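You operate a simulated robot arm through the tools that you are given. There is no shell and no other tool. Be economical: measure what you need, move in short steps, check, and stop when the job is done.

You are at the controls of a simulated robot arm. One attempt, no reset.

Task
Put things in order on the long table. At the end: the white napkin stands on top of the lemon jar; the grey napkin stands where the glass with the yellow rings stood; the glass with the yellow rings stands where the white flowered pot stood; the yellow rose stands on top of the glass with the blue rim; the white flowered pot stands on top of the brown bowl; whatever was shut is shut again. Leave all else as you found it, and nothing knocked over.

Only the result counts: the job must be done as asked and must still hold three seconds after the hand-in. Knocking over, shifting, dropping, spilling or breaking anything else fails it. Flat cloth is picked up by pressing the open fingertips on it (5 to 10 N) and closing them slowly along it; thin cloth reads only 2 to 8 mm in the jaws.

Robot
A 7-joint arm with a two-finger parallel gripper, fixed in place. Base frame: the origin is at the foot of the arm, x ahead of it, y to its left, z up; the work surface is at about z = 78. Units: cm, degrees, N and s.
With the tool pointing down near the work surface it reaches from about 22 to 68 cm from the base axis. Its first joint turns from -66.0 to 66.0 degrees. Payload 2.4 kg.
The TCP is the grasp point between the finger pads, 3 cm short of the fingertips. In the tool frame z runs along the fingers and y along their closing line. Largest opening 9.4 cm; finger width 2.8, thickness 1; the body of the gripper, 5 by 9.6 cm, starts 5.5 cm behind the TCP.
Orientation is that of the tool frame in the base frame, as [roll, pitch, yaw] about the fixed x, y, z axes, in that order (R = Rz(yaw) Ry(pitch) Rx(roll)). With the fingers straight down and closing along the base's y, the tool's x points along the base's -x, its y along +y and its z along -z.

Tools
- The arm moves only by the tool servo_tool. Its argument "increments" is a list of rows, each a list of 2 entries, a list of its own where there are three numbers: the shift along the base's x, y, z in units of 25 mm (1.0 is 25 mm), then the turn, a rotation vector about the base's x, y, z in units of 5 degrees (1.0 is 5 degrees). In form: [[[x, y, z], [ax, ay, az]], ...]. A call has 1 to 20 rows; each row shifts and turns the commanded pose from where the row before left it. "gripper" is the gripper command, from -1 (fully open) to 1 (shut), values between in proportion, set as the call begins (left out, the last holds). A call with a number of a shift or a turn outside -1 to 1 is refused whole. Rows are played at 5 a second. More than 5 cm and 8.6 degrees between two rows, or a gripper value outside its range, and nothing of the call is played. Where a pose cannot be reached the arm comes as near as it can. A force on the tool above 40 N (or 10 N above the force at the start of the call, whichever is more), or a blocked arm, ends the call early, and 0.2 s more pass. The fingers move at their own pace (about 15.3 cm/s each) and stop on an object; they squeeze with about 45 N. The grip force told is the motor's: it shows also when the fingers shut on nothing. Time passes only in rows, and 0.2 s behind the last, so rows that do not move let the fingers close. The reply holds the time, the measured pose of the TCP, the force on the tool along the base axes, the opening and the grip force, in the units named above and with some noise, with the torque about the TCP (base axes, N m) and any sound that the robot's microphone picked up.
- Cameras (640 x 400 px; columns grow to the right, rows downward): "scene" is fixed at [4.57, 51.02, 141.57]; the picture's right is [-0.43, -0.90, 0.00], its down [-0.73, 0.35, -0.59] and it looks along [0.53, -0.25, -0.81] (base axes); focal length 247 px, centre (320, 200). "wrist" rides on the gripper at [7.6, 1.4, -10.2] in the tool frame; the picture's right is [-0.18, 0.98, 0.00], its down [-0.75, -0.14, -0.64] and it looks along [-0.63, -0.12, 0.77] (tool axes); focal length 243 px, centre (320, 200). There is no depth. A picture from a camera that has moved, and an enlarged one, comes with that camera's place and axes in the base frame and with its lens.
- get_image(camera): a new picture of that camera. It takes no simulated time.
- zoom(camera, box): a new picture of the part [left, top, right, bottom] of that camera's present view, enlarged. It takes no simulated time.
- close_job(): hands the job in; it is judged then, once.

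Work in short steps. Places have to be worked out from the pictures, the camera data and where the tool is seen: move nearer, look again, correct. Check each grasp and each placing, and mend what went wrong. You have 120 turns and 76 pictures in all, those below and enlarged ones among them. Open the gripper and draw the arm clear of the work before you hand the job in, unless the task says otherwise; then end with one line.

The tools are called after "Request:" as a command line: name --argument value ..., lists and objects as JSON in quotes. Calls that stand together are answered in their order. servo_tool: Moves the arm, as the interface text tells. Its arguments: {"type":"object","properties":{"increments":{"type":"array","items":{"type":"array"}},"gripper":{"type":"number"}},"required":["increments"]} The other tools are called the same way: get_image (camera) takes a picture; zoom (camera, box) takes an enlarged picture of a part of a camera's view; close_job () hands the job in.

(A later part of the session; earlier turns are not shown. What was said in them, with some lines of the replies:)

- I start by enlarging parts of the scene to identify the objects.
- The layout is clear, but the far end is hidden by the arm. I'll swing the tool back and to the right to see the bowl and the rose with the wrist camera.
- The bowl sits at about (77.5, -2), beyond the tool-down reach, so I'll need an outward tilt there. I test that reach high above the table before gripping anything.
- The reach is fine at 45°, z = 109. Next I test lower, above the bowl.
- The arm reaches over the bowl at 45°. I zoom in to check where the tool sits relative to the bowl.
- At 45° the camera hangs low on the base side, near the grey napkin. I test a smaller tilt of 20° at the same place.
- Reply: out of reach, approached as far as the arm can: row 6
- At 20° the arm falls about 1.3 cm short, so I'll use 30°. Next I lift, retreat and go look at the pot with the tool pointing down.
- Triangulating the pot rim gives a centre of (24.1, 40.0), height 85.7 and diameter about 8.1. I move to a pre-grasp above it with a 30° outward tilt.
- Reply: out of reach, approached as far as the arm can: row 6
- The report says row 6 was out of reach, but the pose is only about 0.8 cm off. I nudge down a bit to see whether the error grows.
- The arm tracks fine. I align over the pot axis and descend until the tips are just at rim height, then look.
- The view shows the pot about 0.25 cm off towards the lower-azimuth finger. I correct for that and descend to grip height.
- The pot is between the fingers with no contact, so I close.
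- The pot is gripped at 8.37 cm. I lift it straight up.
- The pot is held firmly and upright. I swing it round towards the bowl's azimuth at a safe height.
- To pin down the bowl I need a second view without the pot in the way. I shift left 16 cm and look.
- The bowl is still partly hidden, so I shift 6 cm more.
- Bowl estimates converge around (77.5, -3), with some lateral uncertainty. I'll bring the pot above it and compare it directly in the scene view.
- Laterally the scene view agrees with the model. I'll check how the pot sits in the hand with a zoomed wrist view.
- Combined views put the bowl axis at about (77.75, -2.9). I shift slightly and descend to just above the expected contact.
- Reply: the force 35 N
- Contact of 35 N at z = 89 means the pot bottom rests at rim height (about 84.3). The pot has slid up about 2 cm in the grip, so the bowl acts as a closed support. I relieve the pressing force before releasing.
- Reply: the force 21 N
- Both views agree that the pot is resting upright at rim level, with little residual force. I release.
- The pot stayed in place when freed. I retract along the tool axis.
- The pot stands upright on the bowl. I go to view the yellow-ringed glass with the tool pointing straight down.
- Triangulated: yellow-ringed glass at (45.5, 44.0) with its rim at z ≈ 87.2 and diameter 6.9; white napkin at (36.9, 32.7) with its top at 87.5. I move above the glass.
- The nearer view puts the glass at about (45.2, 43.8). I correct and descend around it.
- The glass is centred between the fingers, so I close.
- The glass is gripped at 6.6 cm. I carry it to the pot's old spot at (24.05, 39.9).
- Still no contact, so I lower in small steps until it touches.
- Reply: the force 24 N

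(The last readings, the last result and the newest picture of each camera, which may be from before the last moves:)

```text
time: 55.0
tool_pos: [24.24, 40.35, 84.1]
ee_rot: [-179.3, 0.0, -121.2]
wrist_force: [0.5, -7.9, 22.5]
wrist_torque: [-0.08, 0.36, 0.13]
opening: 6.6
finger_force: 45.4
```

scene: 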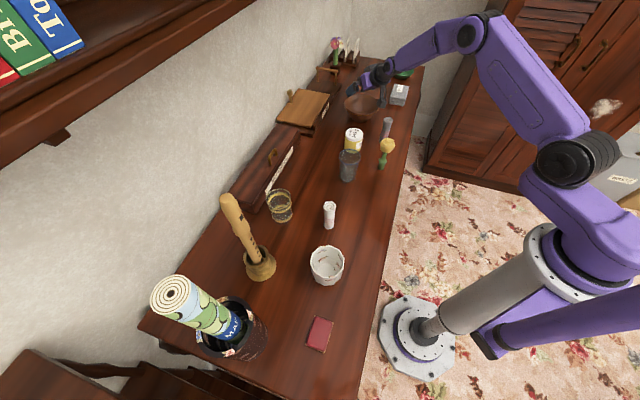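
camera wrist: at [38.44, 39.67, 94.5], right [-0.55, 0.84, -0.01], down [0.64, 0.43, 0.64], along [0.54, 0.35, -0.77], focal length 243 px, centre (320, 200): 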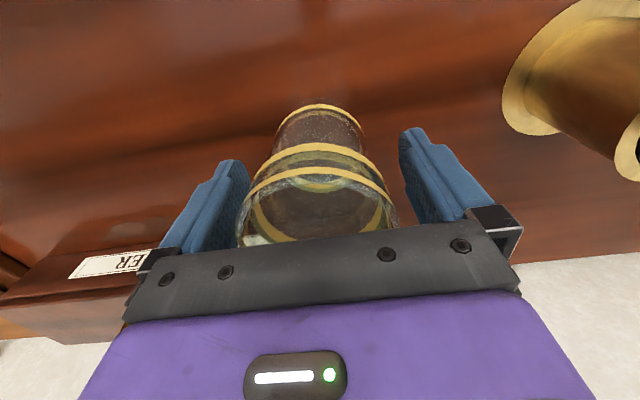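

Touched down. I relieve the force and release.

Request:
servo_tool --increments '[[[0, 0, 0.06], [0, 0, 0]], [[0, 0, 0.03], [0, 0, 0]], [[0, 0, 0], [0, 0, 0]]]'

Request:
servo_tool --increments '[[[0, 0, 0], [0, 0, 0]], [[0, 0, 0], [0, 0, 0]], [[0, 0, 0], [0, 0, 0]]]' --gripper -1

```text
time: 55.8
tool_pos: [24.06, 40.26, 84.44]
ee_rot: [-179.2, 0.0, -121.0]
wrist_force: [-0.3, -0.5, -1.6]
wrist_torque: [-0.01, -0.02, 0.01]
opening: 6.59
finger_force: 45.2
```

```text
time: 56.6
tool_pos: [24.12, 40.38, 84.5]
ee_rot: [-179.3, 0.0, -121.2]
wrist_force: [-1.2, -0.2, 0.4]
wrist_torque: [-0.02, -0.03, -0.04]
opening: 9.4
finger_force: 0.1
```

Released. I lift clear and check the placement.

Request:
servo_tool --increments '[[[0, 0, 0.4], [0, 0, 0]], [[0, 0, 0.8], [0, 0, 0]], [[0, 0, 1], [0, 0, 0]], [[0, 0, 1], [0, 0, 0]], [[0, 0, 1], [0, 0, 0]], [[0, 0, 1], [0, 0, 0]], [[-0.5, -0.9, 1], [0, 0, 0]], [[-0.5, -0.9, 1], [0, 0, 0]], [[0, -1, 0], [0, 0, 0]], [[0, -1, 0], [0, 0, 0]], [[0, 0, 0], [0, 0, 0]]]'

Request:
zoom --camera "scene" --box '[290, 230, 370, 280]'

```text
time: 59.0
tool_pos: [21.46, 30.62, 102.22]
ee_rot: [-179.2, 0.0, -121.1]
wrist_force: [0.0, 0.0, 0.3]
wrist_torque: [0.02, 0.01, -0.01]
opening: 9.39
finger_force: 0.1
```

```text
8.00 times, centred on (330, 255) of scene
camera zoom: at [4.57, 51.02, 141.57], right [-0.43, -0.9, 0.0], down [-0.73, 0.35, -0.59], along [0.53, -0.25, -0.81], focal length 1973 px, centre (240, -240)
```

zoom: 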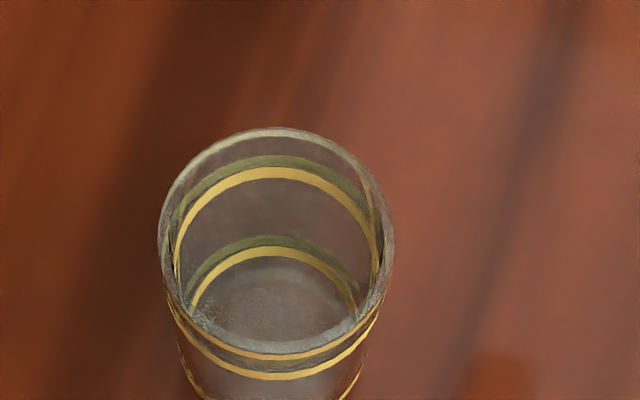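

The glass stands about 0.6 cm from the pot's original centre, which is acceptable. Next I move to view the grey napkin, lemon jar, rose and blue-rimmed glass.

Request:
servo_tool --increments '[[[0.723, -0.972, 0.18], [0, 0, -0.908]], [[0.723, -0.972, 0.18], [0, 0, -0.908]], [[0.723, -0.972, 0.18], [0, 0, -0.908]], [[0.723, -0.972, 0.18], [0, 0, -0.908]], [[0.723, -0.972, 0.18], [0, 0, -0.908]], [[0.723, -0.972, 0.18], [0, 0, -0.908]], [[0.723, -0.972, 0.18], [0, 0, -0.908]], [[0.723, -0.972, 0.18], [0, 0, -0.908]], [[0.723, -0.972, 0.18], [0, 0, -0.908]], [[0.723, -0.972, 0.18], [0, 0, -0.908]], [[0.723, -0.972, 0.18], [0, 0, -0.908]], [[0.723, -0.972, 0.18], [0, 0, -0.908]], [[0.723, -0.972, 0.18], [0, 0, -0.908]], [[0, 0, 0], [0, 0, 0]]]'

Request:
zoom --camera "wrist" --box '[190, 60, 446, 220]'

Request:
zoom --camera "scene" --box '[320, 90, 440, 165]'

```text
time: 62.0
tool_pos: [45.14, -0.99, 107.98]
ee_rot: [-179.3, 0.0, 179.8]
wrist_force: [-0.6, -0.5, -0.3]
wrist_torque: [-0.01, 0.0, 0.01]
opening: 9.42
finger_force: 0.1
```

```text
2.50 times, centred on (318, 140) of wrist
camera zoom: at [37.43, 0.62, 118.19], right [0.19, 0.98, -0.01], down [0.75, -0.14, 0.64], along [0.63, -0.13, -0.77], focal length 606 px, centre (325, 350)
```

zoom: 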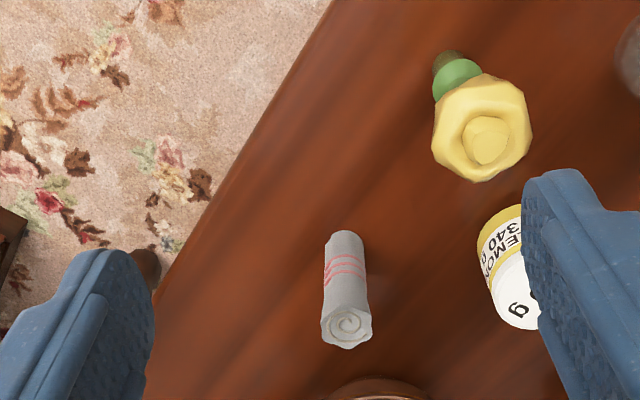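

```text
5.33 times, centred on (380, 128) of scene
camera zoom: at [4.58, 51.02, 141.57], right [-0.43, -0.9, 0.0], down [-0.73, 0.35, -0.59], along [0.53, -0.25, -0.81], focal length 1315 px, centre (0, 587)
```

zoom: 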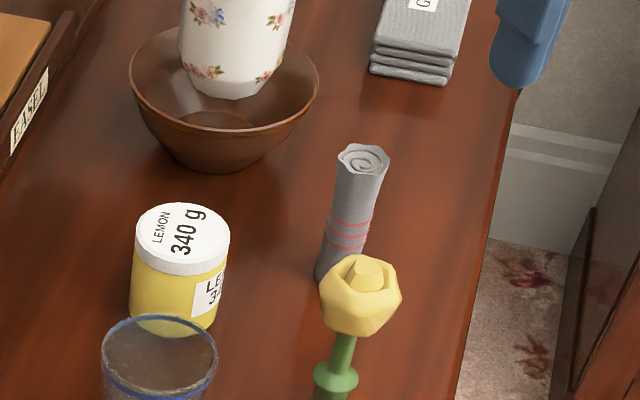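

Triangulated:
- Grey napkin: (60.9, -2.6), top 87.6
- Rose head: (49.3, 5.8), z about 88.6
- Lemon jar: (62.5, 9.9), top 84.7

I go above the grey napkin.

Request:
servo_tool --increments '[[[0.9, -0.093, -0.4], [0, 0, 0]], [[0.9, -0.093, -0.4], [0, 0, 0]], [[0.9, -0.093, -0.5], [0, 0, 0]], [[0.9, -0.093, -0.5], [0, 0, 0]], [[0.9, -0.093, -0.6], [0, 0, 0]], [[0.9, -0.093, -0.6], [0, 0, 0]], [[0.9, -0.093, -0.6], [0, 0, 0]], [[0, 0, -0.6], [0, 0, 0]], [[0, 0, 0], [0, 0, 0]]]'

Request:
get_image --camera "wrist"

```text
time: 64.0
tool_pos: [60.87, -2.48, 97.79]
ee_rot: [-179.3, 0.0, 179.8]
wrist_force: [0.4, 0.0, 0.0]
wrist_torque: [0.0, 0.01, 0.02]
opening: 9.36
finger_force: 0.0
```

```text
35 pictures are left
camera wrist: at [53.26, -0.91, 107.85], right [0.19, 0.98, -0.01], down [0.75, -0.14, 0.64], along [0.63, -0.13, -0.77], focal length 243 px, centre (320, 200)
```

wrist: 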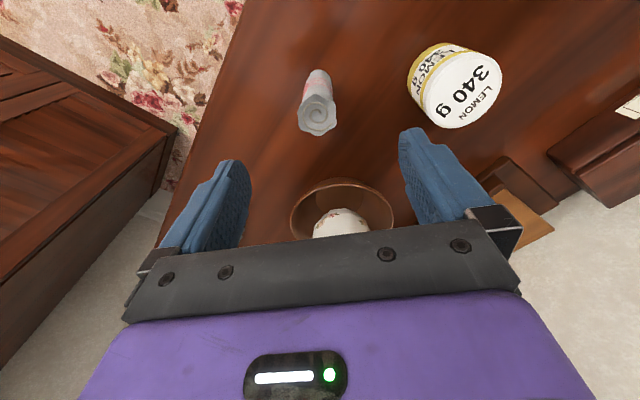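

The position is confirmed. I descend around the napkin and close.

Request:
servo_tool --increments '[[[0.04, -0.1, 0], [0, 0, 0]], [[0, 0, -0.8], [0, 0, 0]], [[0, 0, -0.8], [0, 0, 0]], [[0, 0, -0.8], [0, 0, 0]], [[0, 0, -0.8], [0, 0, 0]], [[0, 0, -0.8], [0, 0, 0]], [[0, 0, -0.8], [0, 0, 0]], [[0, 0, -0.7], [0, 0, 0]], [[0, 0, 0], [0, 0, 0]]]'

Request:
servo_tool --increments '[[[0, 0, 0], [0, 0, 0]], [[0, 0, 0], [0, 0, 0]], [[0, 0, 0], [0, 0, 0]], [[0, 0, 0], [0, 0, 0]], [[0, 0, 0], [0, 0, 0]]]' --gripper 1

```text
time: 66.0
tool_pos: [61.14, -2.69, 83.96]
ee_rot: [-179.3, 0.0, 179.8]
wrist_force: [-0.1, 0.0, -0.2]
wrist_torque: [0.02, 0.02, 0.0]
opening: 9.39
finger_force: 0.1
```

```text
time: 67.2
tool_pos: [61.07, -2.78, 83.95]
ee_rot: [-179.2, 0.0, 179.8]
wrist_force: [-0.2, 0.6, 0.6]
wrist_torque: [0.03, -0.02, -0.04]
opening: 3.26
finger_force: 45.2
```

Gripped at 3.26 cm. I lift the napkin.

Request:
servo_tool --increments '[[[0, 0, 0.4], [0, 0, 0]], [[0, 0, 0.8], [0, 0, 0]], [[0, 0, 1], [0, 0, 0]], [[0, 0, 1], [0, 0, 0]], [[0, 0, 1], [0, 0, 0]], [[0, 0, 1], [0, 0, 0]], [[0, 0, 1], [0, 0, 0]], [[0, 0, 1], [0, 0, 0]], [[0, 0, 0], [0, 0, 0]]]'

Request:
get_image --camera "wrist"

```text
time: 69.2
tool_pos: [61.04, -2.8, 101.86]
ee_rot: [-179.3, 0.0, 179.8]
wrist_force: [0.9, -0.4, -0.5]
wrist_torque: [0.0, 0.02, -0.03]
opening: 3.21
finger_force: 44.4
```

```text
34 pictures are left
camera wrist: at [53.34, -1.14, 112.22], right [0.19, 0.98, -0.01], down [0.75, -0.14, 0.64], along [0.63, -0.13, -0.77], focal length 243 px, centre (320, 200)
```

wrist: 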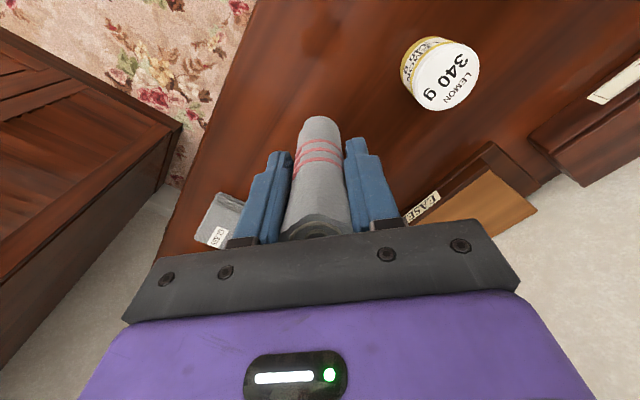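

The napkin is held upright. I carry it to where the ringed glass stood, at (45.2, 43.8).

Request:
servo_tool --increments '[[[-0.333, 0.981, 0], [0, 0, 0.489]], [[-0.333, 0.981, 0], [0, 0, 0.489]], [[-0.333, 0.981, 0], [0, 0, 0.489]], [[-0.333, 0.981, 0], [0, 0, 0.489]], [[-0.333, 0.981, 0], [0, 0, 0.489]], [[-0.333, 0.981, 0], [0, 0, 0.489]], [[-0.333, 0.981, 0], [0, 0, 0.489]], [[-0.333, 0.981, 0], [0, 0, 0.489]], [[-0.333, 0.981, 0], [0, 0, 0.489]], [[-0.333, 0.981, 0], [0, 0, 0.489]], [[-0.333, 0.981, 0], [0, 0, 0.489]], [[-0.333, 0.981, 0], [0, 0, 0.489]], [[-0.333, 0.981, 0], [0, 0, 0.489]], [[-0.333, 0.981, 0], [0, 0, 0.489]], [[-0.333, 0.981, 0], [0, 0, 0.489]], [[-0.333, 0.981, 0], [0, 0, 0.489]], [[-0.333, 0.981, 0], [0, 0, 0.489]], [[-0.333, 0.981, 0], [0, 0, 0.489]], [[-0.333, 0.981, 0], [0, 0, 0.489]], [[0, 0, 0], [0, 0, 0]]]'

Request:
servo_tool --increments '[[[0, 0, -0.8], [0, 0, 0]], [[0, 0, -0.9], [0, 0, 0]], [[0, 0, -0.9], [0, 0, 0]], [[0, 0, -0.9], [0, 0, 0]], [[0, 0, -0.9], [0, 0, 0]], [[0, 0, -0.9], [0, 0, 0]], [[0, 0, -0.8], [0, 0, 0]], [[0, 0, 0], [0, 0, 0]]]'

```text
time: 73.4
tool_pos: [45.35, 43.91, 101.99]
ee_rot: [-179.4, 0.0, -133.8]
wrist_force: [0.1, 0.1, -1.6]
wrist_torque: [0.05, 0.0, 0.02]
opening: 3.22
finger_force: 45.3
```

```text
time: 75.2
tool_pos: [45.3, 43.8, 86.63]
ee_rot: [-179.3, 0.0, -133.8]
wrist_force: [0.4, -0.3, -0.5]
wrist_torque: [0.01, 0.0, -0.03]
opening: 3.24
finger_force: 44.8
```

Request:
servo_tool --increments '[[[0, 0, -0.4], [0, 0, 0]], [[0, 0, -0.3], [0, 0, 0]], [[0, 0, -0.2], [0, 0, 0]], [[0, 0, -0.08], [0, 0, 0]], [[0, 0, -0.04], [0, 0, 0]], [[0, 0, 0], [0, 0, 0]]]'

```text
time: 76.6
tool_pos: [45.15, 43.86, 84.26]
ee_rot: [-179.4, -0.1, -133.9]
wrist_force: [0.0, 0.1, -0.6]
wrist_torque: [0.01, -0.01, -0.01]
opening: 3.21
finger_force: 44.8
```

Request:
servo_tool --increments '[[[0, 0, -0.06], [0, 0, 0]], [[0, 0, -0.04], [0, 0, 0]], [[0, 0, -0.04], [0, 0, 0]], [[0, 0, 0], [0, 0, 0]]]'

```text
time: 77.6
tool_pos: [45.33, 43.81, 83.94]
ee_rot: [-179.3, 0.1, -133.8]
wrist_force: [-1.1, -3.4, 9.4]
wrist_torque: [-0.15, 0.1, 0.01]
opening: 3.21
finger_force: 45.1
```

Contact of about 10 N. I relieve it slightly and open.

Request:
servo_tool --increments '[[[0, 0, 0.04], [0, 0, 0]], [[0, 0, 0], [0, 0, 0]]]'

Request:
servo_tool --increments '[[[0, 0, 0], [0, 0, 0]], [[0, 0, 0], [0, 0, 0]], [[0, 0, 0], [0, 0, 0]]]' --gripper -0.3

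Request:
servo_tool --increments '[[[0, 0, 0.4], [0, 0, 0]], [[0, 0, 0.8], [0, 0, 0]], [[0, 0, 1], [0, 0, 0]], [[0, 0, 1], [0, 0, 0]], [[0, 0, 1], [0, 0, 0]], [[0, 0, 1], [0, 0, 0]], [[0, 0, 0], [0, 0, 0]]]'

Request:
get_image --camera "scene"

```text
time: 78.2
tool_pos: [45.24, 43.85, 83.95]
ee_rot: [-179.3, 0.1, -133.8]
wrist_force: [1.6, -0.9, 1.6]
wrist_torque: [-0.01, -0.07, 0.01]
opening: 3.18
finger_force: 45.2
```

```text
time: 79.0
tool_pos: [45.33, 43.85, 84.08]
ee_rot: [-179.3, 0.0, -133.8]
wrist_force: [0.1, 0.6, -0.4]
wrist_torque: [0.03, 0.0, -0.02]
opening: 6.1
finger_force: 0.1
```

```text
time: 80.6
tool_pos: [45.32, 43.71, 97.06]
ee_rot: [-179.3, -0.1, -133.8]
wrist_force: [0.5, 1.1, 0.0]
wrist_torque: [0.0, 0.02, 0.0]
opening: 6.14
finger_force: 0.0
```

```text
33 pictures are left
```

scene: 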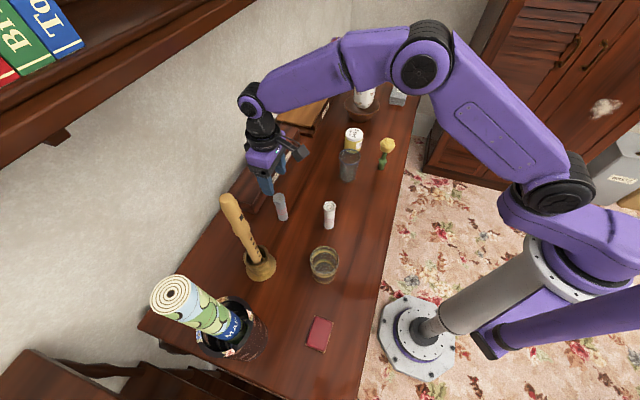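

The grey napkin stands in place. Next is the white napkin at (36.9, 32.7).

Request:
servo_tool --increments '[[[-0.672, -0.88, 0.2], [0, 0, -0.19]], [[-0.672, -0.88, 0], [0, 0, -0.19]], [[-0.672, -0.88, 0], [0, 0, -0.19]], [[-0.672, -0.88, 0], [0, 0, -0.19]], [[-0.672, -0.88, 0], [0, 0, -0.19]], [[0, 0, -0.9], [0, 0, 0]], [[0, 0, 0], [0, 0, 0]]]' --gripper -0.7

Request:
get_image --camera "wrist"

```text
time: 82.2
tool_pos: [36.78, 32.78, 94.99]
ee_rot: [-179.3, 0.0, -138.6]
wrist_force: [0.0, 0.9, -0.3]
wrist_torque: [0.03, 0.0, 0.01]
opening: 8.01
finger_force: 0.0
```

```text
32 pictures are left
camera wrist: at [29.86, 28.93, 105.31], right [-0.51, 0.86, -0.01], down [0.65, 0.4, 0.64], along [0.56, 0.32, -0.77], focal length 243 px, centre (320, 200)
```

wrist: 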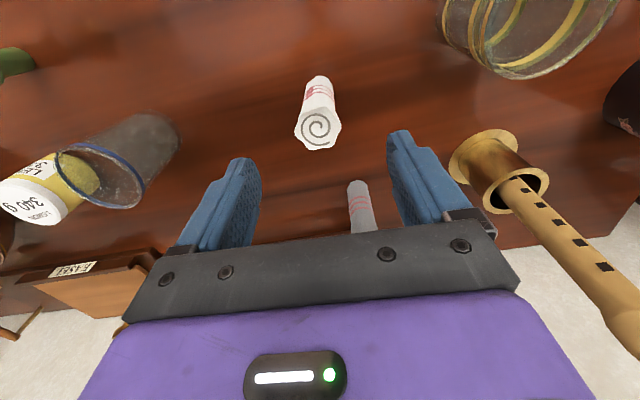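

Well aligned. I descend and grip.

Request:
servo_tool --increments '[[[0, 0, -0.8], [0, 0, 0]], [[0, 0, -0.9], [0, 0, 0]], [[0, 0, -0.9], [0, 0, 0]], [[0, 0, -0.9], [0, 0, 0]], [[0, 0, -0.9], [0, 0, 0]], [[0, 0, 0], [0, 0, 0]]]'

Request:
servo_tool --increments '[[[0, 0, 0], [0, 0, 0]], [[0, 0, 0], [0, 0, 0]], [[0, 0, 0], [0, 0, 0]], [[0, 0, 0], [0, 0, 0]]]' --gripper 1

Request:
servo_tool --increments '[[[0, 0, 0.4], [0, 0, 0]], [[0, 0, 0.8], [0, 0, 0]], [[0, 0, 1], [0, 0, 0]], [[0, 0, 1], [0, 0, 0]], [[0, 0, 1], [0, 0, 0]], [[0, 0, 1], [0, 0, 0]], [[0, 0, 1], [0, 0, 0]], [[0, 0, 1], [0, 0, 0]], [[0, 0, 0], [0, 0, 0]]]'

```text
time: 83.6
tool_pos: [36.79, 32.69, 84.3]
ee_rot: [-179.4, 0.1, -138.4]
wrist_force: [0.2, -0.3, 0.3]
wrist_torque: [-0.03, 0.0, 0.02]
opening: 7.98
finger_force: 0.0
```

```text
time: 84.6
tool_pos: [36.68, 32.66, 84.3]
ee_rot: [-179.3, -0.1, -138.4]
wrist_force: [-0.3, 0.1, -0.3]
wrist_torque: [-0.01, 0.04, 0.0]
opening: 3.22
finger_force: 45.0
```

```text
time: 86.6
tool_pos: [36.76, 33.03, 102.55]
ee_rot: [-179.4, 0.0, -138.6]
wrist_force: [0.0, 0.7, -0.4]
wrist_torque: [0.02, -0.01, -0.02]
opening: 3.22
finger_force: 44.6
```

The napkin is gripped and lifted. I carry it to above the lemon jar.

Request:
servo_tool --increments '[[[0.933, -0.829, 0], [0, 0, -0.585]], [[0.933, -0.829, 0], [0, 0, -0.585]], [[0.933, -0.829, 0], [0, 0, -0.585]], [[0.933, -0.829, 0], [0, 0, -0.585]], [[0.933, -0.829, 0], [0, 0, -0.585]], [[0.933, -0.829, 0], [0, 0, -0.585]], [[0.933, -0.829, 0], [0, 0, -0.585]], [[0.933, -0.829, 0], [0, 0, -0.585]], [[0.933, -0.829, 0], [0, 0, -0.585]], [[0.933, -0.829, 0], [0, 0, -0.585]], [[0.933, -0.829, 0], [0, 0, -0.585]], [[0, 0, -1], [0, 0, 0]], [[0, 0, -1], [0, 0, 0]], [[0, 0, -0.8], [0, 0, 0]], [[0, 0, 0], [0, 0, 0]]]'

Request:
zoom --camera "scene" --box '[310, 90, 406, 150]'

Request:
get_image --camera "wrist"

```text
time: 89.8
tool_pos: [62.4, 9.91, 95.15]
ee_rot: [-179.3, 0.1, -170.7]
wrist_force: [1.2, 0.8, -0.8]
wrist_torque: [0.02, -0.02, -0.05]
opening: 3.19
finger_force: 44.9
```

```text
6.67 times, centred on (358, 120) of scene
camera zoom: at [4.58, 51.02, 141.57], right [-0.43, -0.9, 0.0], down [-0.73, 0.35, -0.59], along [0.53, -0.25, -0.81], focal length 1644 px, centre (67, 733)
```

zoom: 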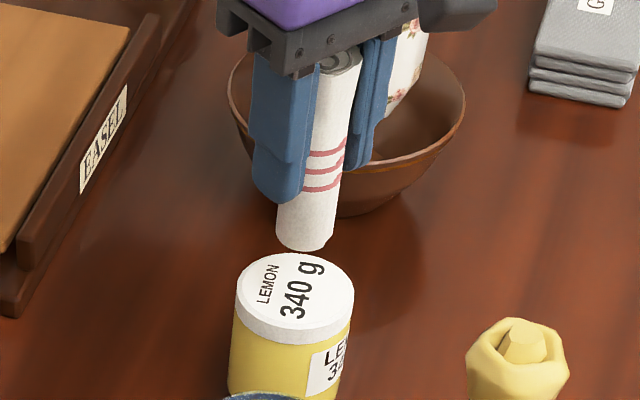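

```text
30 pictures are left
camera wrist: at [54.49, 10.2, 105.34], right [0.02, 1.0, -0.01], down [0.77, -0.01, 0.64], along [0.64, -0.02, -0.77], focal length 243 px, centre (320, 200)
```

wrist: 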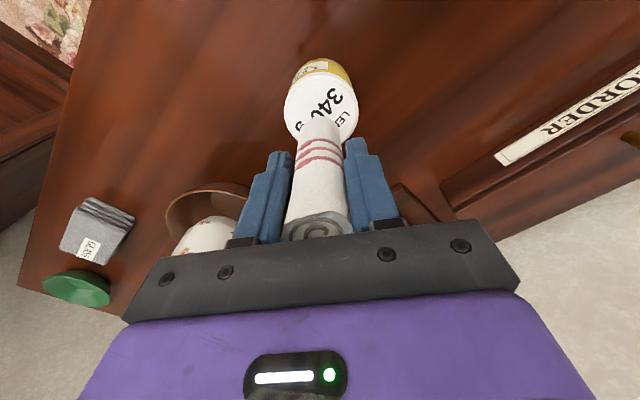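

The napkin is centred over the lid in both views. I lower it to contact.

Request:
servo_tool --increments '[[[0.03, 0, -0.6], [0, 0, 0]], [[0, 0, -0.5], [0, 0, 0]], [[0, 0, -0.2], [0, 0, 0]], [[0, 0, -0.1], [0, 0, 0]], [[0, 0, -0.05], [0, 0, 0]], [[0, 0, -0.05], [0, 0, 0]], [[0, 0, 0], [0, 0, 0]]]'

```text
time: 91.4
tool_pos: [62.76, 9.98, 91.75]
ee_rot: [-179.3, 0.4, -170.6]
wrist_force: [-7.4, 0.8, 36.3]
wrist_torque: [0.23, 0.55, 0.0]
opening: 3.21
finger_force: 44.8
```

Firm contact at z = 91.75, a bit earlier than expected. I back off until the force is near zero.

Request:
servo_tool --increments '[[[0, 0, 0.1], [0, 0, 0]], [[0, 0, 0.05], [0, 0, 0]], [[0, 0, 0], [0, 0, 0]]]'

Request:
zoom --camera "scene" --box '[310, 90, 406, 150]'

```text
time: 92.2
tool_pos: [62.7, 9.88, 91.74]
ee_rot: [-179.3, 0.0, -170.7]
wrist_force: [2.3, 1.5, 6.8]
wrist_torque: [0.16, -0.29, 0.01]
opening: 3.21
finger_force: 45.6
```

```text
6.67 times, centred on (358, 120) of scene
camera zoom: at [4.57, 51.02, 141.57], right [-0.43, -0.9, 0.0], down [-0.73, 0.35, -0.59], along [0.53, -0.25, -0.81], focal length 1644 px, centre (67, 733)
```

zoom: 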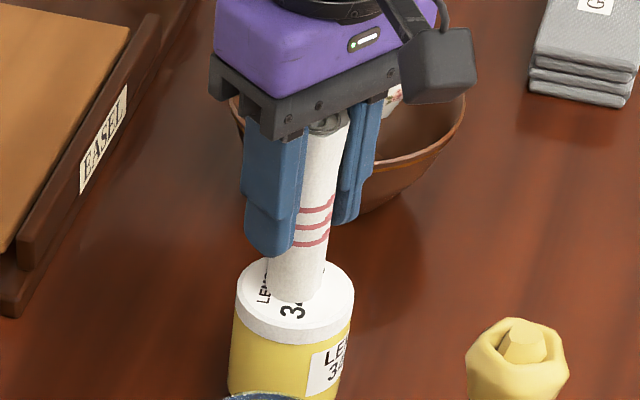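

The napkin sits in the middle of the lid. I relieve a touch more and release.

Request:
servo_tool --increments '[[[0, 0, 0.04], [0, 0, 0]], [[0, 0, 0], [0, 0, 0]]]'

Request:
servo_tool --increments '[[[0, 0, 0], [0, 0, 0]], [[0, 0, 0], [0, 0, 0]], [[0, 0, 0], [0, 0, 0]]]' --gripper -0.3

Request:
servo_tool --increments '[[[0, 0, 0.3], [0, 0, 0]], [[0, 0, 0.6], [0, 0, 0]], [[0, 0, 0.8], [0, 0, 0]], [[0, 0, 1], [0, 0, 0]], [[0, 0, 1], [0, 0, 0]], [[0, 0, 1], [0, 0, 0]], [[0, 0, 0], [0, 0, 0]]]'

Request:
zoom --camera "scene" --box '[310, 90, 406, 150]'

```text
time: 92.8
tool_pos: [62.52, 9.94, 91.85]
ee_rot: [-179.2, -0.1, -170.7]
wrist_force: [-0.7, 0.4, 0.7]
wrist_torque: [0.02, 0.01, 0.0]
opening: 3.22
finger_force: 44.9
```

```text
time: 93.6
tool_pos: [62.71, 10.08, 92.04]
ee_rot: [-179.4, 0.0, -170.7]
wrist_force: [0.2, 0.4, -0.6]
wrist_torque: [0.0, 0.02, 0.0]
opening: 6.13
finger_force: 0.1
```

```text
time: 95.2
tool_pos: [62.56, 10.29, 103.71]
ee_rot: [-179.3, 0.0, -170.7]
wrist_force: [0.3, -0.6, 0.4]
wrist_torque: [0.01, 0.0, 0.0]
opening: 6.11
finger_force: 0.0
```

```text
6.67 times, centred on (358, 120) of scene
camera zoom: at [4.57, 51.02, 141.57], right [-0.43, -0.9, 0.0], down [-0.73, 0.35, -0.59], along [0.53, -0.25, -0.81], focal length 1644 px, centre (67, 733)
```

zoom: 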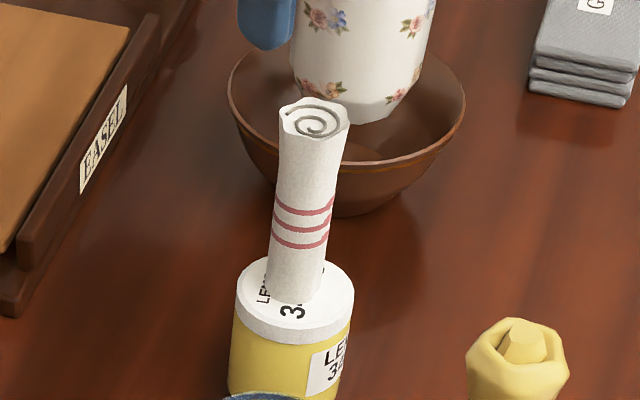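

The white napkin stands on the jar. Next I move over the rose.

Request:
servo_tool --increments '[[[-0.88, -0.3, 0], [0, 0, 0]], [[-0.88, -0.3, 0], [0, 0, 0]], [[-0.88, -0.3, 0], [0, 0, 0]], [[-0.88, -0.3, 0], [0, 0, 0]], [[-0.88, -0.3, 0], [0, 0, 0]], [[-0.88, -0.3, 0], [0, 0, 0]], [[0, 0, -1], [0, 0, 0]], [[0, 0, 0], [0, 0, 0]]]' --gripper -0.8

Request:
zoom --camera "wrist" --box '[190, 20, 470, 195]'

Request:
zoom --camera "scene" --box '[325, 125, 421, 185]'

```text
time: 97.0
tool_pos: [49.31, 5.66, 101.16]
ee_rot: [-179.4, -0.1, -170.6]
wrist_force: [-0.2, -0.7, 1.0]
wrist_torque: [-0.02, 0.02, 0.0]
opening: 8.47
finger_force: 0.1
```

```text
2.29 times, centred on (330, 108) of wrist
camera zoom: at [41.42, 5.95, 111.43], right [0.02, 1.0, -0.01], down [0.77, -0.01, 0.64], along [0.64, -0.02, -0.77], focal length 555 px, centre (297, 411)
```

zoom: 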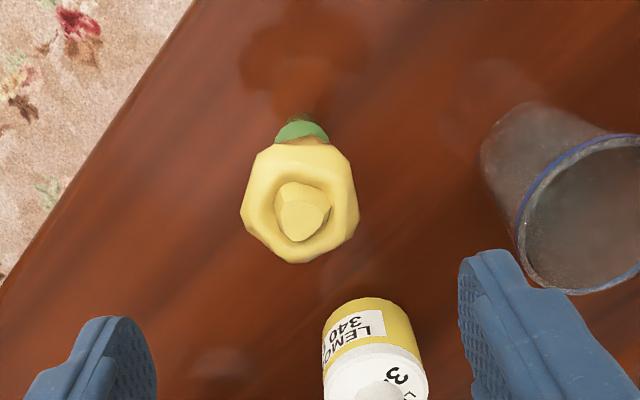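

```text
6.67 times, centred on (373, 155) of scene
camera zoom: at [4.57, 51.02, 141.57], right [-0.43, -0.9, 0.0], down [-0.73, 0.35, -0.59], along [0.53, -0.25, -0.81], focal length 1644 px, centre (-33, 500)
```

zoom: 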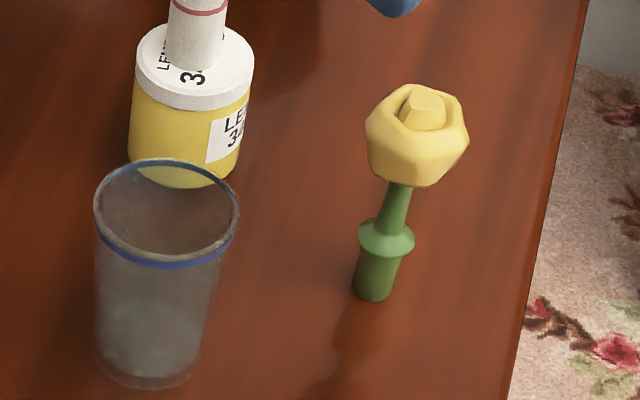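

The rose axis is at about (49.3, 5.85). Before gripping, I shift left for a full view of the blue-rimmed glass.

Request:
servo_tool --increments '[[[0, 1, 0], [0, 0, 0]], [[0, 1, 0], [0, 0, 0]], [[0, 1, 0], [0, 0, 0]], [[0, 1, 0], [0, 0, 0]], [[0, 0, 0], [0, 0, 0]]]'

Request:
zoom --camera "wrist" --box '[250, 40, 490, 190]'

```text
time: 98.2
tool_pos: [49.32, 15.68, 101.18]
ee_rot: [-179.2, 0.1, -170.7]
wrist_force: [0.4, -0.1, -0.1]
wrist_torque: [0.07, -0.06, 0.01]
opening: 8.47
finger_force: 0.0
```

```text
2.67 times, centred on (370, 115) of wrist
camera zoom: at [41.39, 16.03, 111.41], right [0.02, 1.0, -0.01], down [0.77, -0.01, 0.64], along [0.64, -0.02, -0.77], focal length 647 px, centre (187, 427)
```

zoom: 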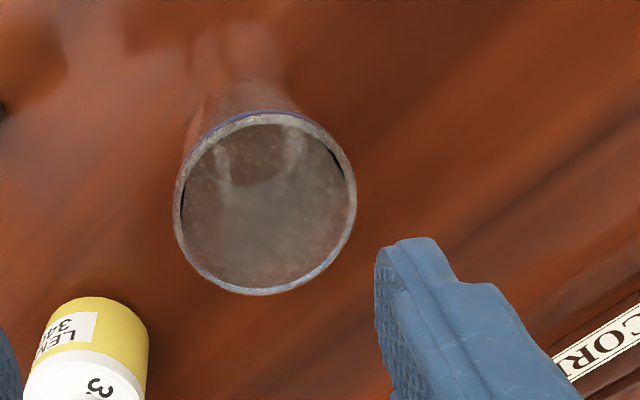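

The blue-rimmed glass is at about (51.0, 18.5), rim z ≈ 87. I go back and descend on the rose head.

Request:
servo_tool --increments '[[[0, -1, 0], [0, 0, 0]], [[0, -1, 0], [0, 0, 0]], [[0, -1, 0], [0, 0, 0]], [[0, -0.93, 0], [0, 0, 0]], [[0, 0, -0.8], [0, 0, 0]], [[0, 0, -0.9], [0, 0, 0]], [[0, 0, -0.9], [0, 0, 0]], [[0, 0, -0.9], [0, 0, 0]], [[0, 0, -0.9], [0, 0, 0]], [[0, 0, -0.8], [0, 0, 0]], [[0, 0, 0], [0, 0, 0]]]'

Request:
get_image --camera "wrist"

```text
time: 100.6
tool_pos: [49.54, 5.74, 88.16]
ee_rot: [-179.3, -0.1, -170.6]
wrist_force: [-0.2, 0.0, -0.4]
wrist_torque: [-0.01, -0.01, 0.01]
opening: 8.45
finger_force: 0.1
```

```text
24 pictures are left
camera wrist: at [41.63, 6.08, 98.42], right [0.02, 1.0, -0.01], down [0.77, -0.01, 0.64], along [0.64, -0.02, -0.77], focal length 243 px, centre (320, 200)
```

wrist: 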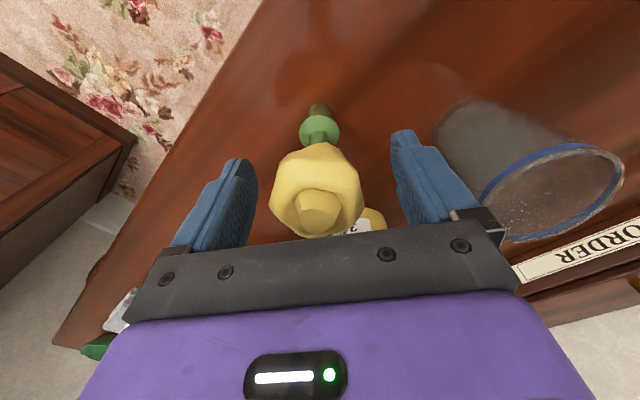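

The head is centred between the pads, so I close.

Request:
servo_tool --increments '[[[0, 0, 0], [0, 0, 0]], [[0, 0, 0], [0, 0, 0]], [[0, 0, 0], [0, 0, 0]], [[0, 0, 0], [0, 0, 0]]]' --gripper 1

Request:
servo_tool --increments '[[[0, 0, 0.4], [0, 0, 0]], [[0, 0, 0.8], [0, 0, 0]], [[0, 0, 1], [0, 0, 0]], [[0, 0, 1], [0, 0, 0]], [[0, 0, 1], [0, 0, 0]], [[0, 0, 1], [0, 0, 0]], [[0, 0, 0.8], [0, 0, 0]], [[0, 0, 0], [0, 0, 0]]]'

Request:
get_image --camera "wrist"

```text
time: 101.6
tool_pos: [49.5, 5.78, 88.16]
ee_rot: [-179.3, 0.0, -170.8]
wrist_force: [-0.3, 0.7, 0.4]
wrist_torque: [0.0, -0.01, 0.0]
opening: 4.56
finger_force: 45.0
```

```text
time: 103.4
tool_pos: [49.51, 5.62, 103.29]
ee_rot: [-179.3, -0.1, -170.7]
wrist_force: [1.0, 0.1, -0.2]
wrist_torque: [-0.02, 0.04, 0.0]
opening: 4.55
finger_force: 45.2
```

```text
23 pictures are left
camera wrist: at [41.69, 5.99, 113.5], right [0.02, 1.0, -0.01], down [0.77, -0.01, 0.64], along [0.64, -0.02, -0.77], focal length 243 px, centre (320, 200)
```

wrist: 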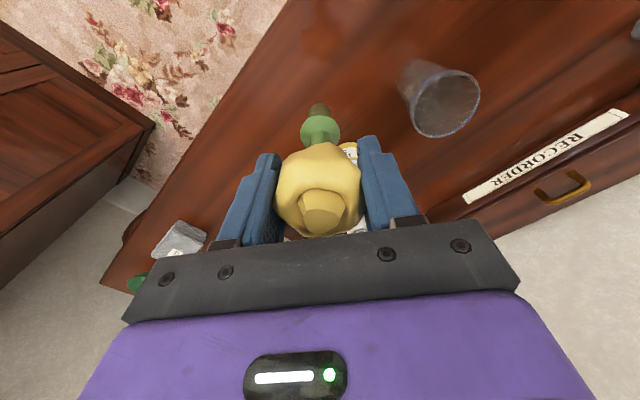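

The rose is held upright. I move it above the blue-rimmed glass and check alignment.

Request:
servo_tool --increments '[[[0.11, 0.86, 0], [0, 0, 0]], [[0.11, 0.86, 0], [0, 0, 0]], [[0.11, 0.86, 0], [0, 0, 0]], [[0.11, 0.86, 0], [0, 0, 0]], [[0.11, 0.86, 0], [0, 0, 0]], [[0.11, 0.86, -0.5], [0, 0, 0]], [[0, 0, 0], [0, 0, 0]]]'

Request:
zoom --camera "scene" --box '[310, 115, 406, 175]'

Request:
zoom --camera "wrist" --box '[240, 40, 400, 140]'

```text
time: 105.0
tool_pos: [51.23, 18.72, 101.82]
ee_rot: [-179.2, 0.0, -170.7]
wrist_force: [0.0, 0.5, -0.3]
wrist_torque: [-0.02, 0.0, -0.01]
opening: 4.55
finger_force: 45.0
```

```text
6.67 times, centred on (358, 145) of scene
camera zoom: at [4.57, 51.02, 141.57], right [-0.43, -0.9, 0.0], down [-0.73, 0.35, -0.59], along [0.53, -0.25, -0.81], focal length 1644 px, centre (67, 567)
```

zoom: 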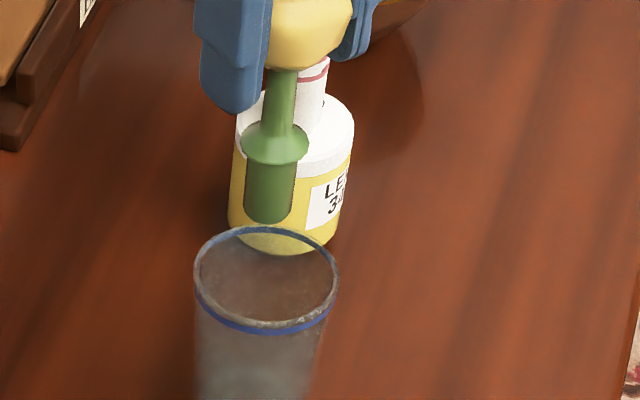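

```text
4.00 times, centred on (320, 90) of wrist
camera zoom: at [43.33, 19.02, 112.12], right [0.02, 1.0, -0.01], down [0.77, -0.01, 0.64], along [0.64, -0.02, -0.77], focal length 970 px, centre (320, 640)
```

zoom: 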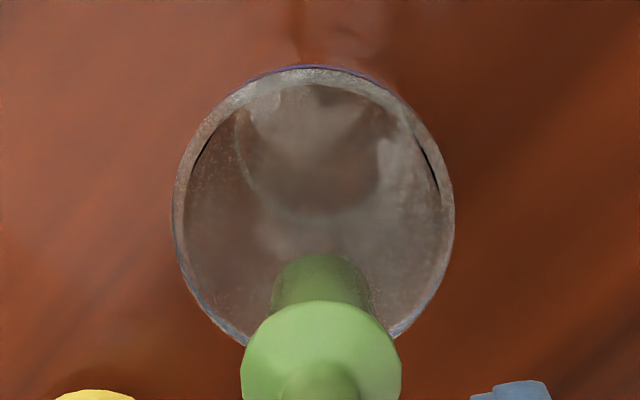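

The foot is within about 0.4 cm of the rim centre. I adjust and lower gently.

Request:
servo_tool --increments '[[[-0.04, -0.16, -0.5], [0, 0, 0]], [[0, 0, -0.5], [0, 0, 0]], [[0, 0, -0.25], [0, 0, 0]], [[0, 0, -0.1], [0, 0, 0]], [[0, 0, 0], [0, 0, 0]]]'

Request:
servo_tool --increments '[[[0, 0, -0.1], [0, 0, 0]], [[0, 0, -0.08], [0, 0, 0]], [[0, 0, 0], [0, 0, 0]]]'

```text
time: 106.2
tool_pos: [50.99, 18.15, 98.49]
ee_rot: [-179.3, 0.0, -170.7]
wrist_force: [-0.3, -0.6, -1.2]
wrist_torque: [0.0, -0.02, 0.01]
opening: 4.54
finger_force: 44.7
```

```text
time: 107.0
tool_pos: [50.99, 18.29, 98.16]
ee_rot: [-179.2, 0.1, -170.7]
wrist_force: [-3.1, -0.9, 14.4]
wrist_torque: [0.01, 0.29, 0.01]
opening: 4.55
finger_force: 45.0
```

Contact at z ≈ 98.2, so the glass supports it at the rim. I relieve and check.

Request:
servo_tool --increments '[[[0, 0, 0.06], [0, 0, 0]], [[0, 0, 0], [0, 0, 0]]]'

Request:
zoom --camera "scene" --box '[310, 115, 406, 175]'

Request:
zoom --camera "wrist" --box '[240, 40, 400, 140]'

```text
time: 107.6
tool_pos: [51.03, 18.16, 98.2]
ee_rot: [-179.3, -0.1, -170.7]
wrist_force: [-0.1, 0.5, -0.3]
wrist_torque: [-0.02, -0.01, 0.01]
opening: 4.54
finger_force: 45.0
```

```text
6.67 times, centred on (358, 145) of scene
camera zoom: at [4.58, 51.02, 141.57], right [-0.43, -0.9, 0.0], down [-0.73, 0.35, -0.59], along [0.53, -0.25, -0.81], focal length 1644 px, centre (67, 567)
```

zoom: 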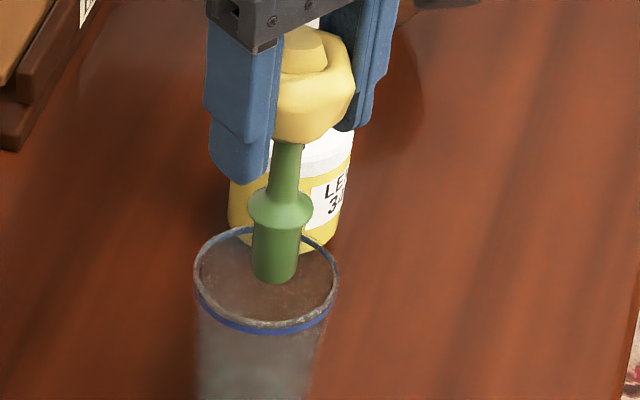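

```text
4.00 times, centred on (320, 90) of wrist
camera zoom: at [43.09, 18.44, 108.47], right [0.02, 1.0, -0.01], down [0.77, -0.01, 0.64], along [0.64, -0.02, -0.77], focal length 970 px, centre (320, 640)
```

zoom: 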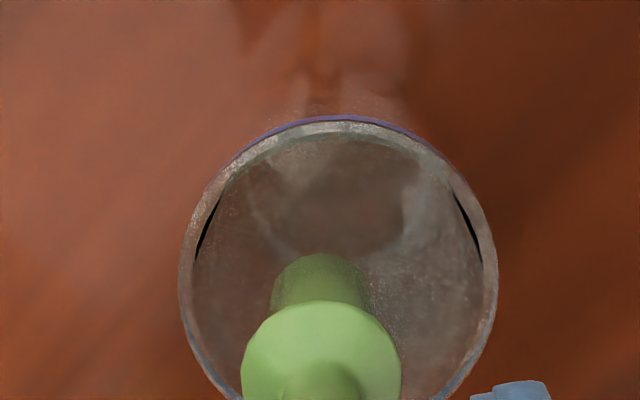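

The foot stands well inside the rim, nearly centred. I release gently.

Request:
servo_tool --increments '[[[0, 0, -0.02], [0, 0, 0]], [[0, 0, 0], [0, 0, 0]]]'

Request:
servo_tool --increments '[[[0, 0, 0], [0, 0, 0]], [[0, 0, 0], [0, 0, 0]], [[0, 0, 0], [0, 0, 0]]]' --gripper -0.8

Request:
servo_tool --increments '[[[0, 0, 0.3], [0, 0, 0]], [[0, 0, 0.6], [0, 0, 0]], [[0, 0, 0.8], [0, 0, 0]], [[0, 0, 1], [0, 0, 0]], [[0, 0, 1], [0, 0, 0]], [[-1, 0, 0.5], [0, 0, 0]], [[-1, -0.5, 0], [0, 0, 0]], [[-1, -1, 0], [0, 0, 0]], [[-1, -1, 0], [0, 0, 0]], [[-0.5, -1, 0], [0, 0, 0]], [[0, -1, 0], [0, 0, 0]], [[0, -1, 0], [0, 0, 0]], [[0, 0, 0], [0, 0, 0]]]'

Request:
get_image --camera "scene"

Request:
zoom --camera "scene" --box '[310, 80, 438, 190]'

```text
time: 108.2
tool_pos: [51.14, 18.08, 98.18]
ee_rot: [-179.2, 0.0, -170.8]
wrist_force: [-0.8, -0.3, -0.4]
wrist_torque: [0.03, -0.02, 0.02]
opening: 4.55
finger_force: 44.6
```

```text
time: 109.0
tool_pos: [51.09, 18.18, 98.18]
ee_rot: [-179.2, 0.0, -170.7]
wrist_force: [0.3, -0.1, -0.3]
wrist_torque: [-0.01, -0.02, 0.03]
opening: 8.48
finger_force: 0.0
```

```text
time: 111.8
tool_pos: [39.68, 4.52, 108.82]
ee_rot: [-179.3, -0.1, -170.7]
wrist_force: [0.4, 0.0, 0.5]
wrist_torque: [-0.01, 0.02, 0.0]
opening: 8.48
finger_force: 0.0
```

```text
18 pictures are left
```

scene: 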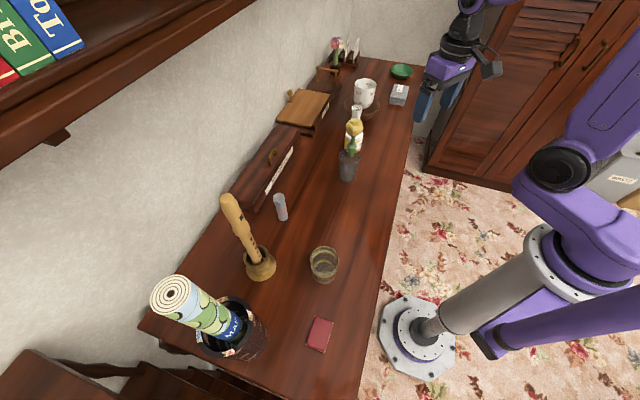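

```text
3.64 times, centred on (374, 135) of scene
camera zoom: at [4.57, 51.02, 141.57], right [-0.43, -0.9, 0.0], down [-0.73, 0.35, -0.59], along [0.53, -0.25, -0.81], focal length 897 px, centre (124, 436)
```

zoom: 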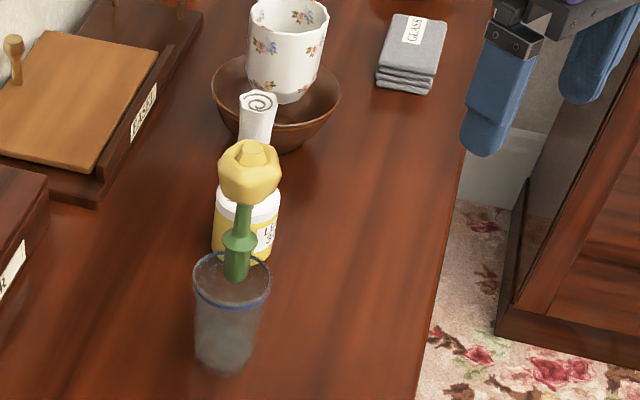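

Everything stands in place with the arm clear. I open the gripper fully, let things settle and take one last look.

Request:
servo_tool --increments '[[[0, 0, 0], [0, 0, 0]], [[0, 0, 0], [0, 0, 0]], [[0, 0, 0], [0, 0, 0]], [[0, 0, 0], [0, 0, 0]], [[0, 0, 0], [0, 0, 0]]]' --gripper -1

Request:
get_image --camera "scene"

```text
time: 113.0
tool_pos: [39.7, 4.55, 108.77]
ee_rot: [-179.3, 0.0, -170.7]
wrist_force: [0.5, 0.1, -0.3]
wrist_torque: [0.03, -0.01, 0.02]
opening: 9.4
finger_force: 0.0
```

```text
16 pictures are left
```

scene: 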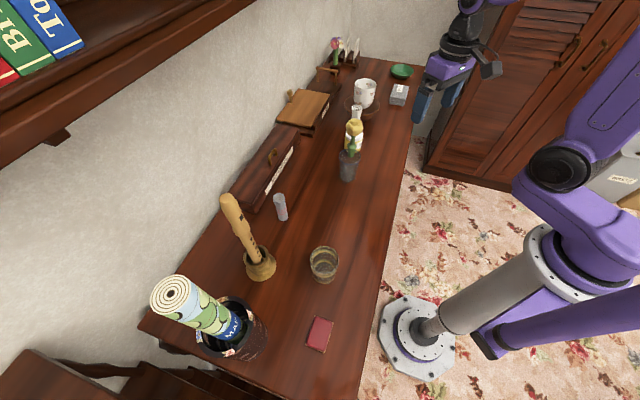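

The scene is stable and all the placings hold, so I hand the job in.

Request:
close_job

```text
The job is handed in.
```

All five placings are done and held in the last picture, about 4 s after the final release; the ringed glass stands roughly 0.6 cm from the pot's old centre, nothing shut was opened, and I saw nothing else shifted or knocked over.
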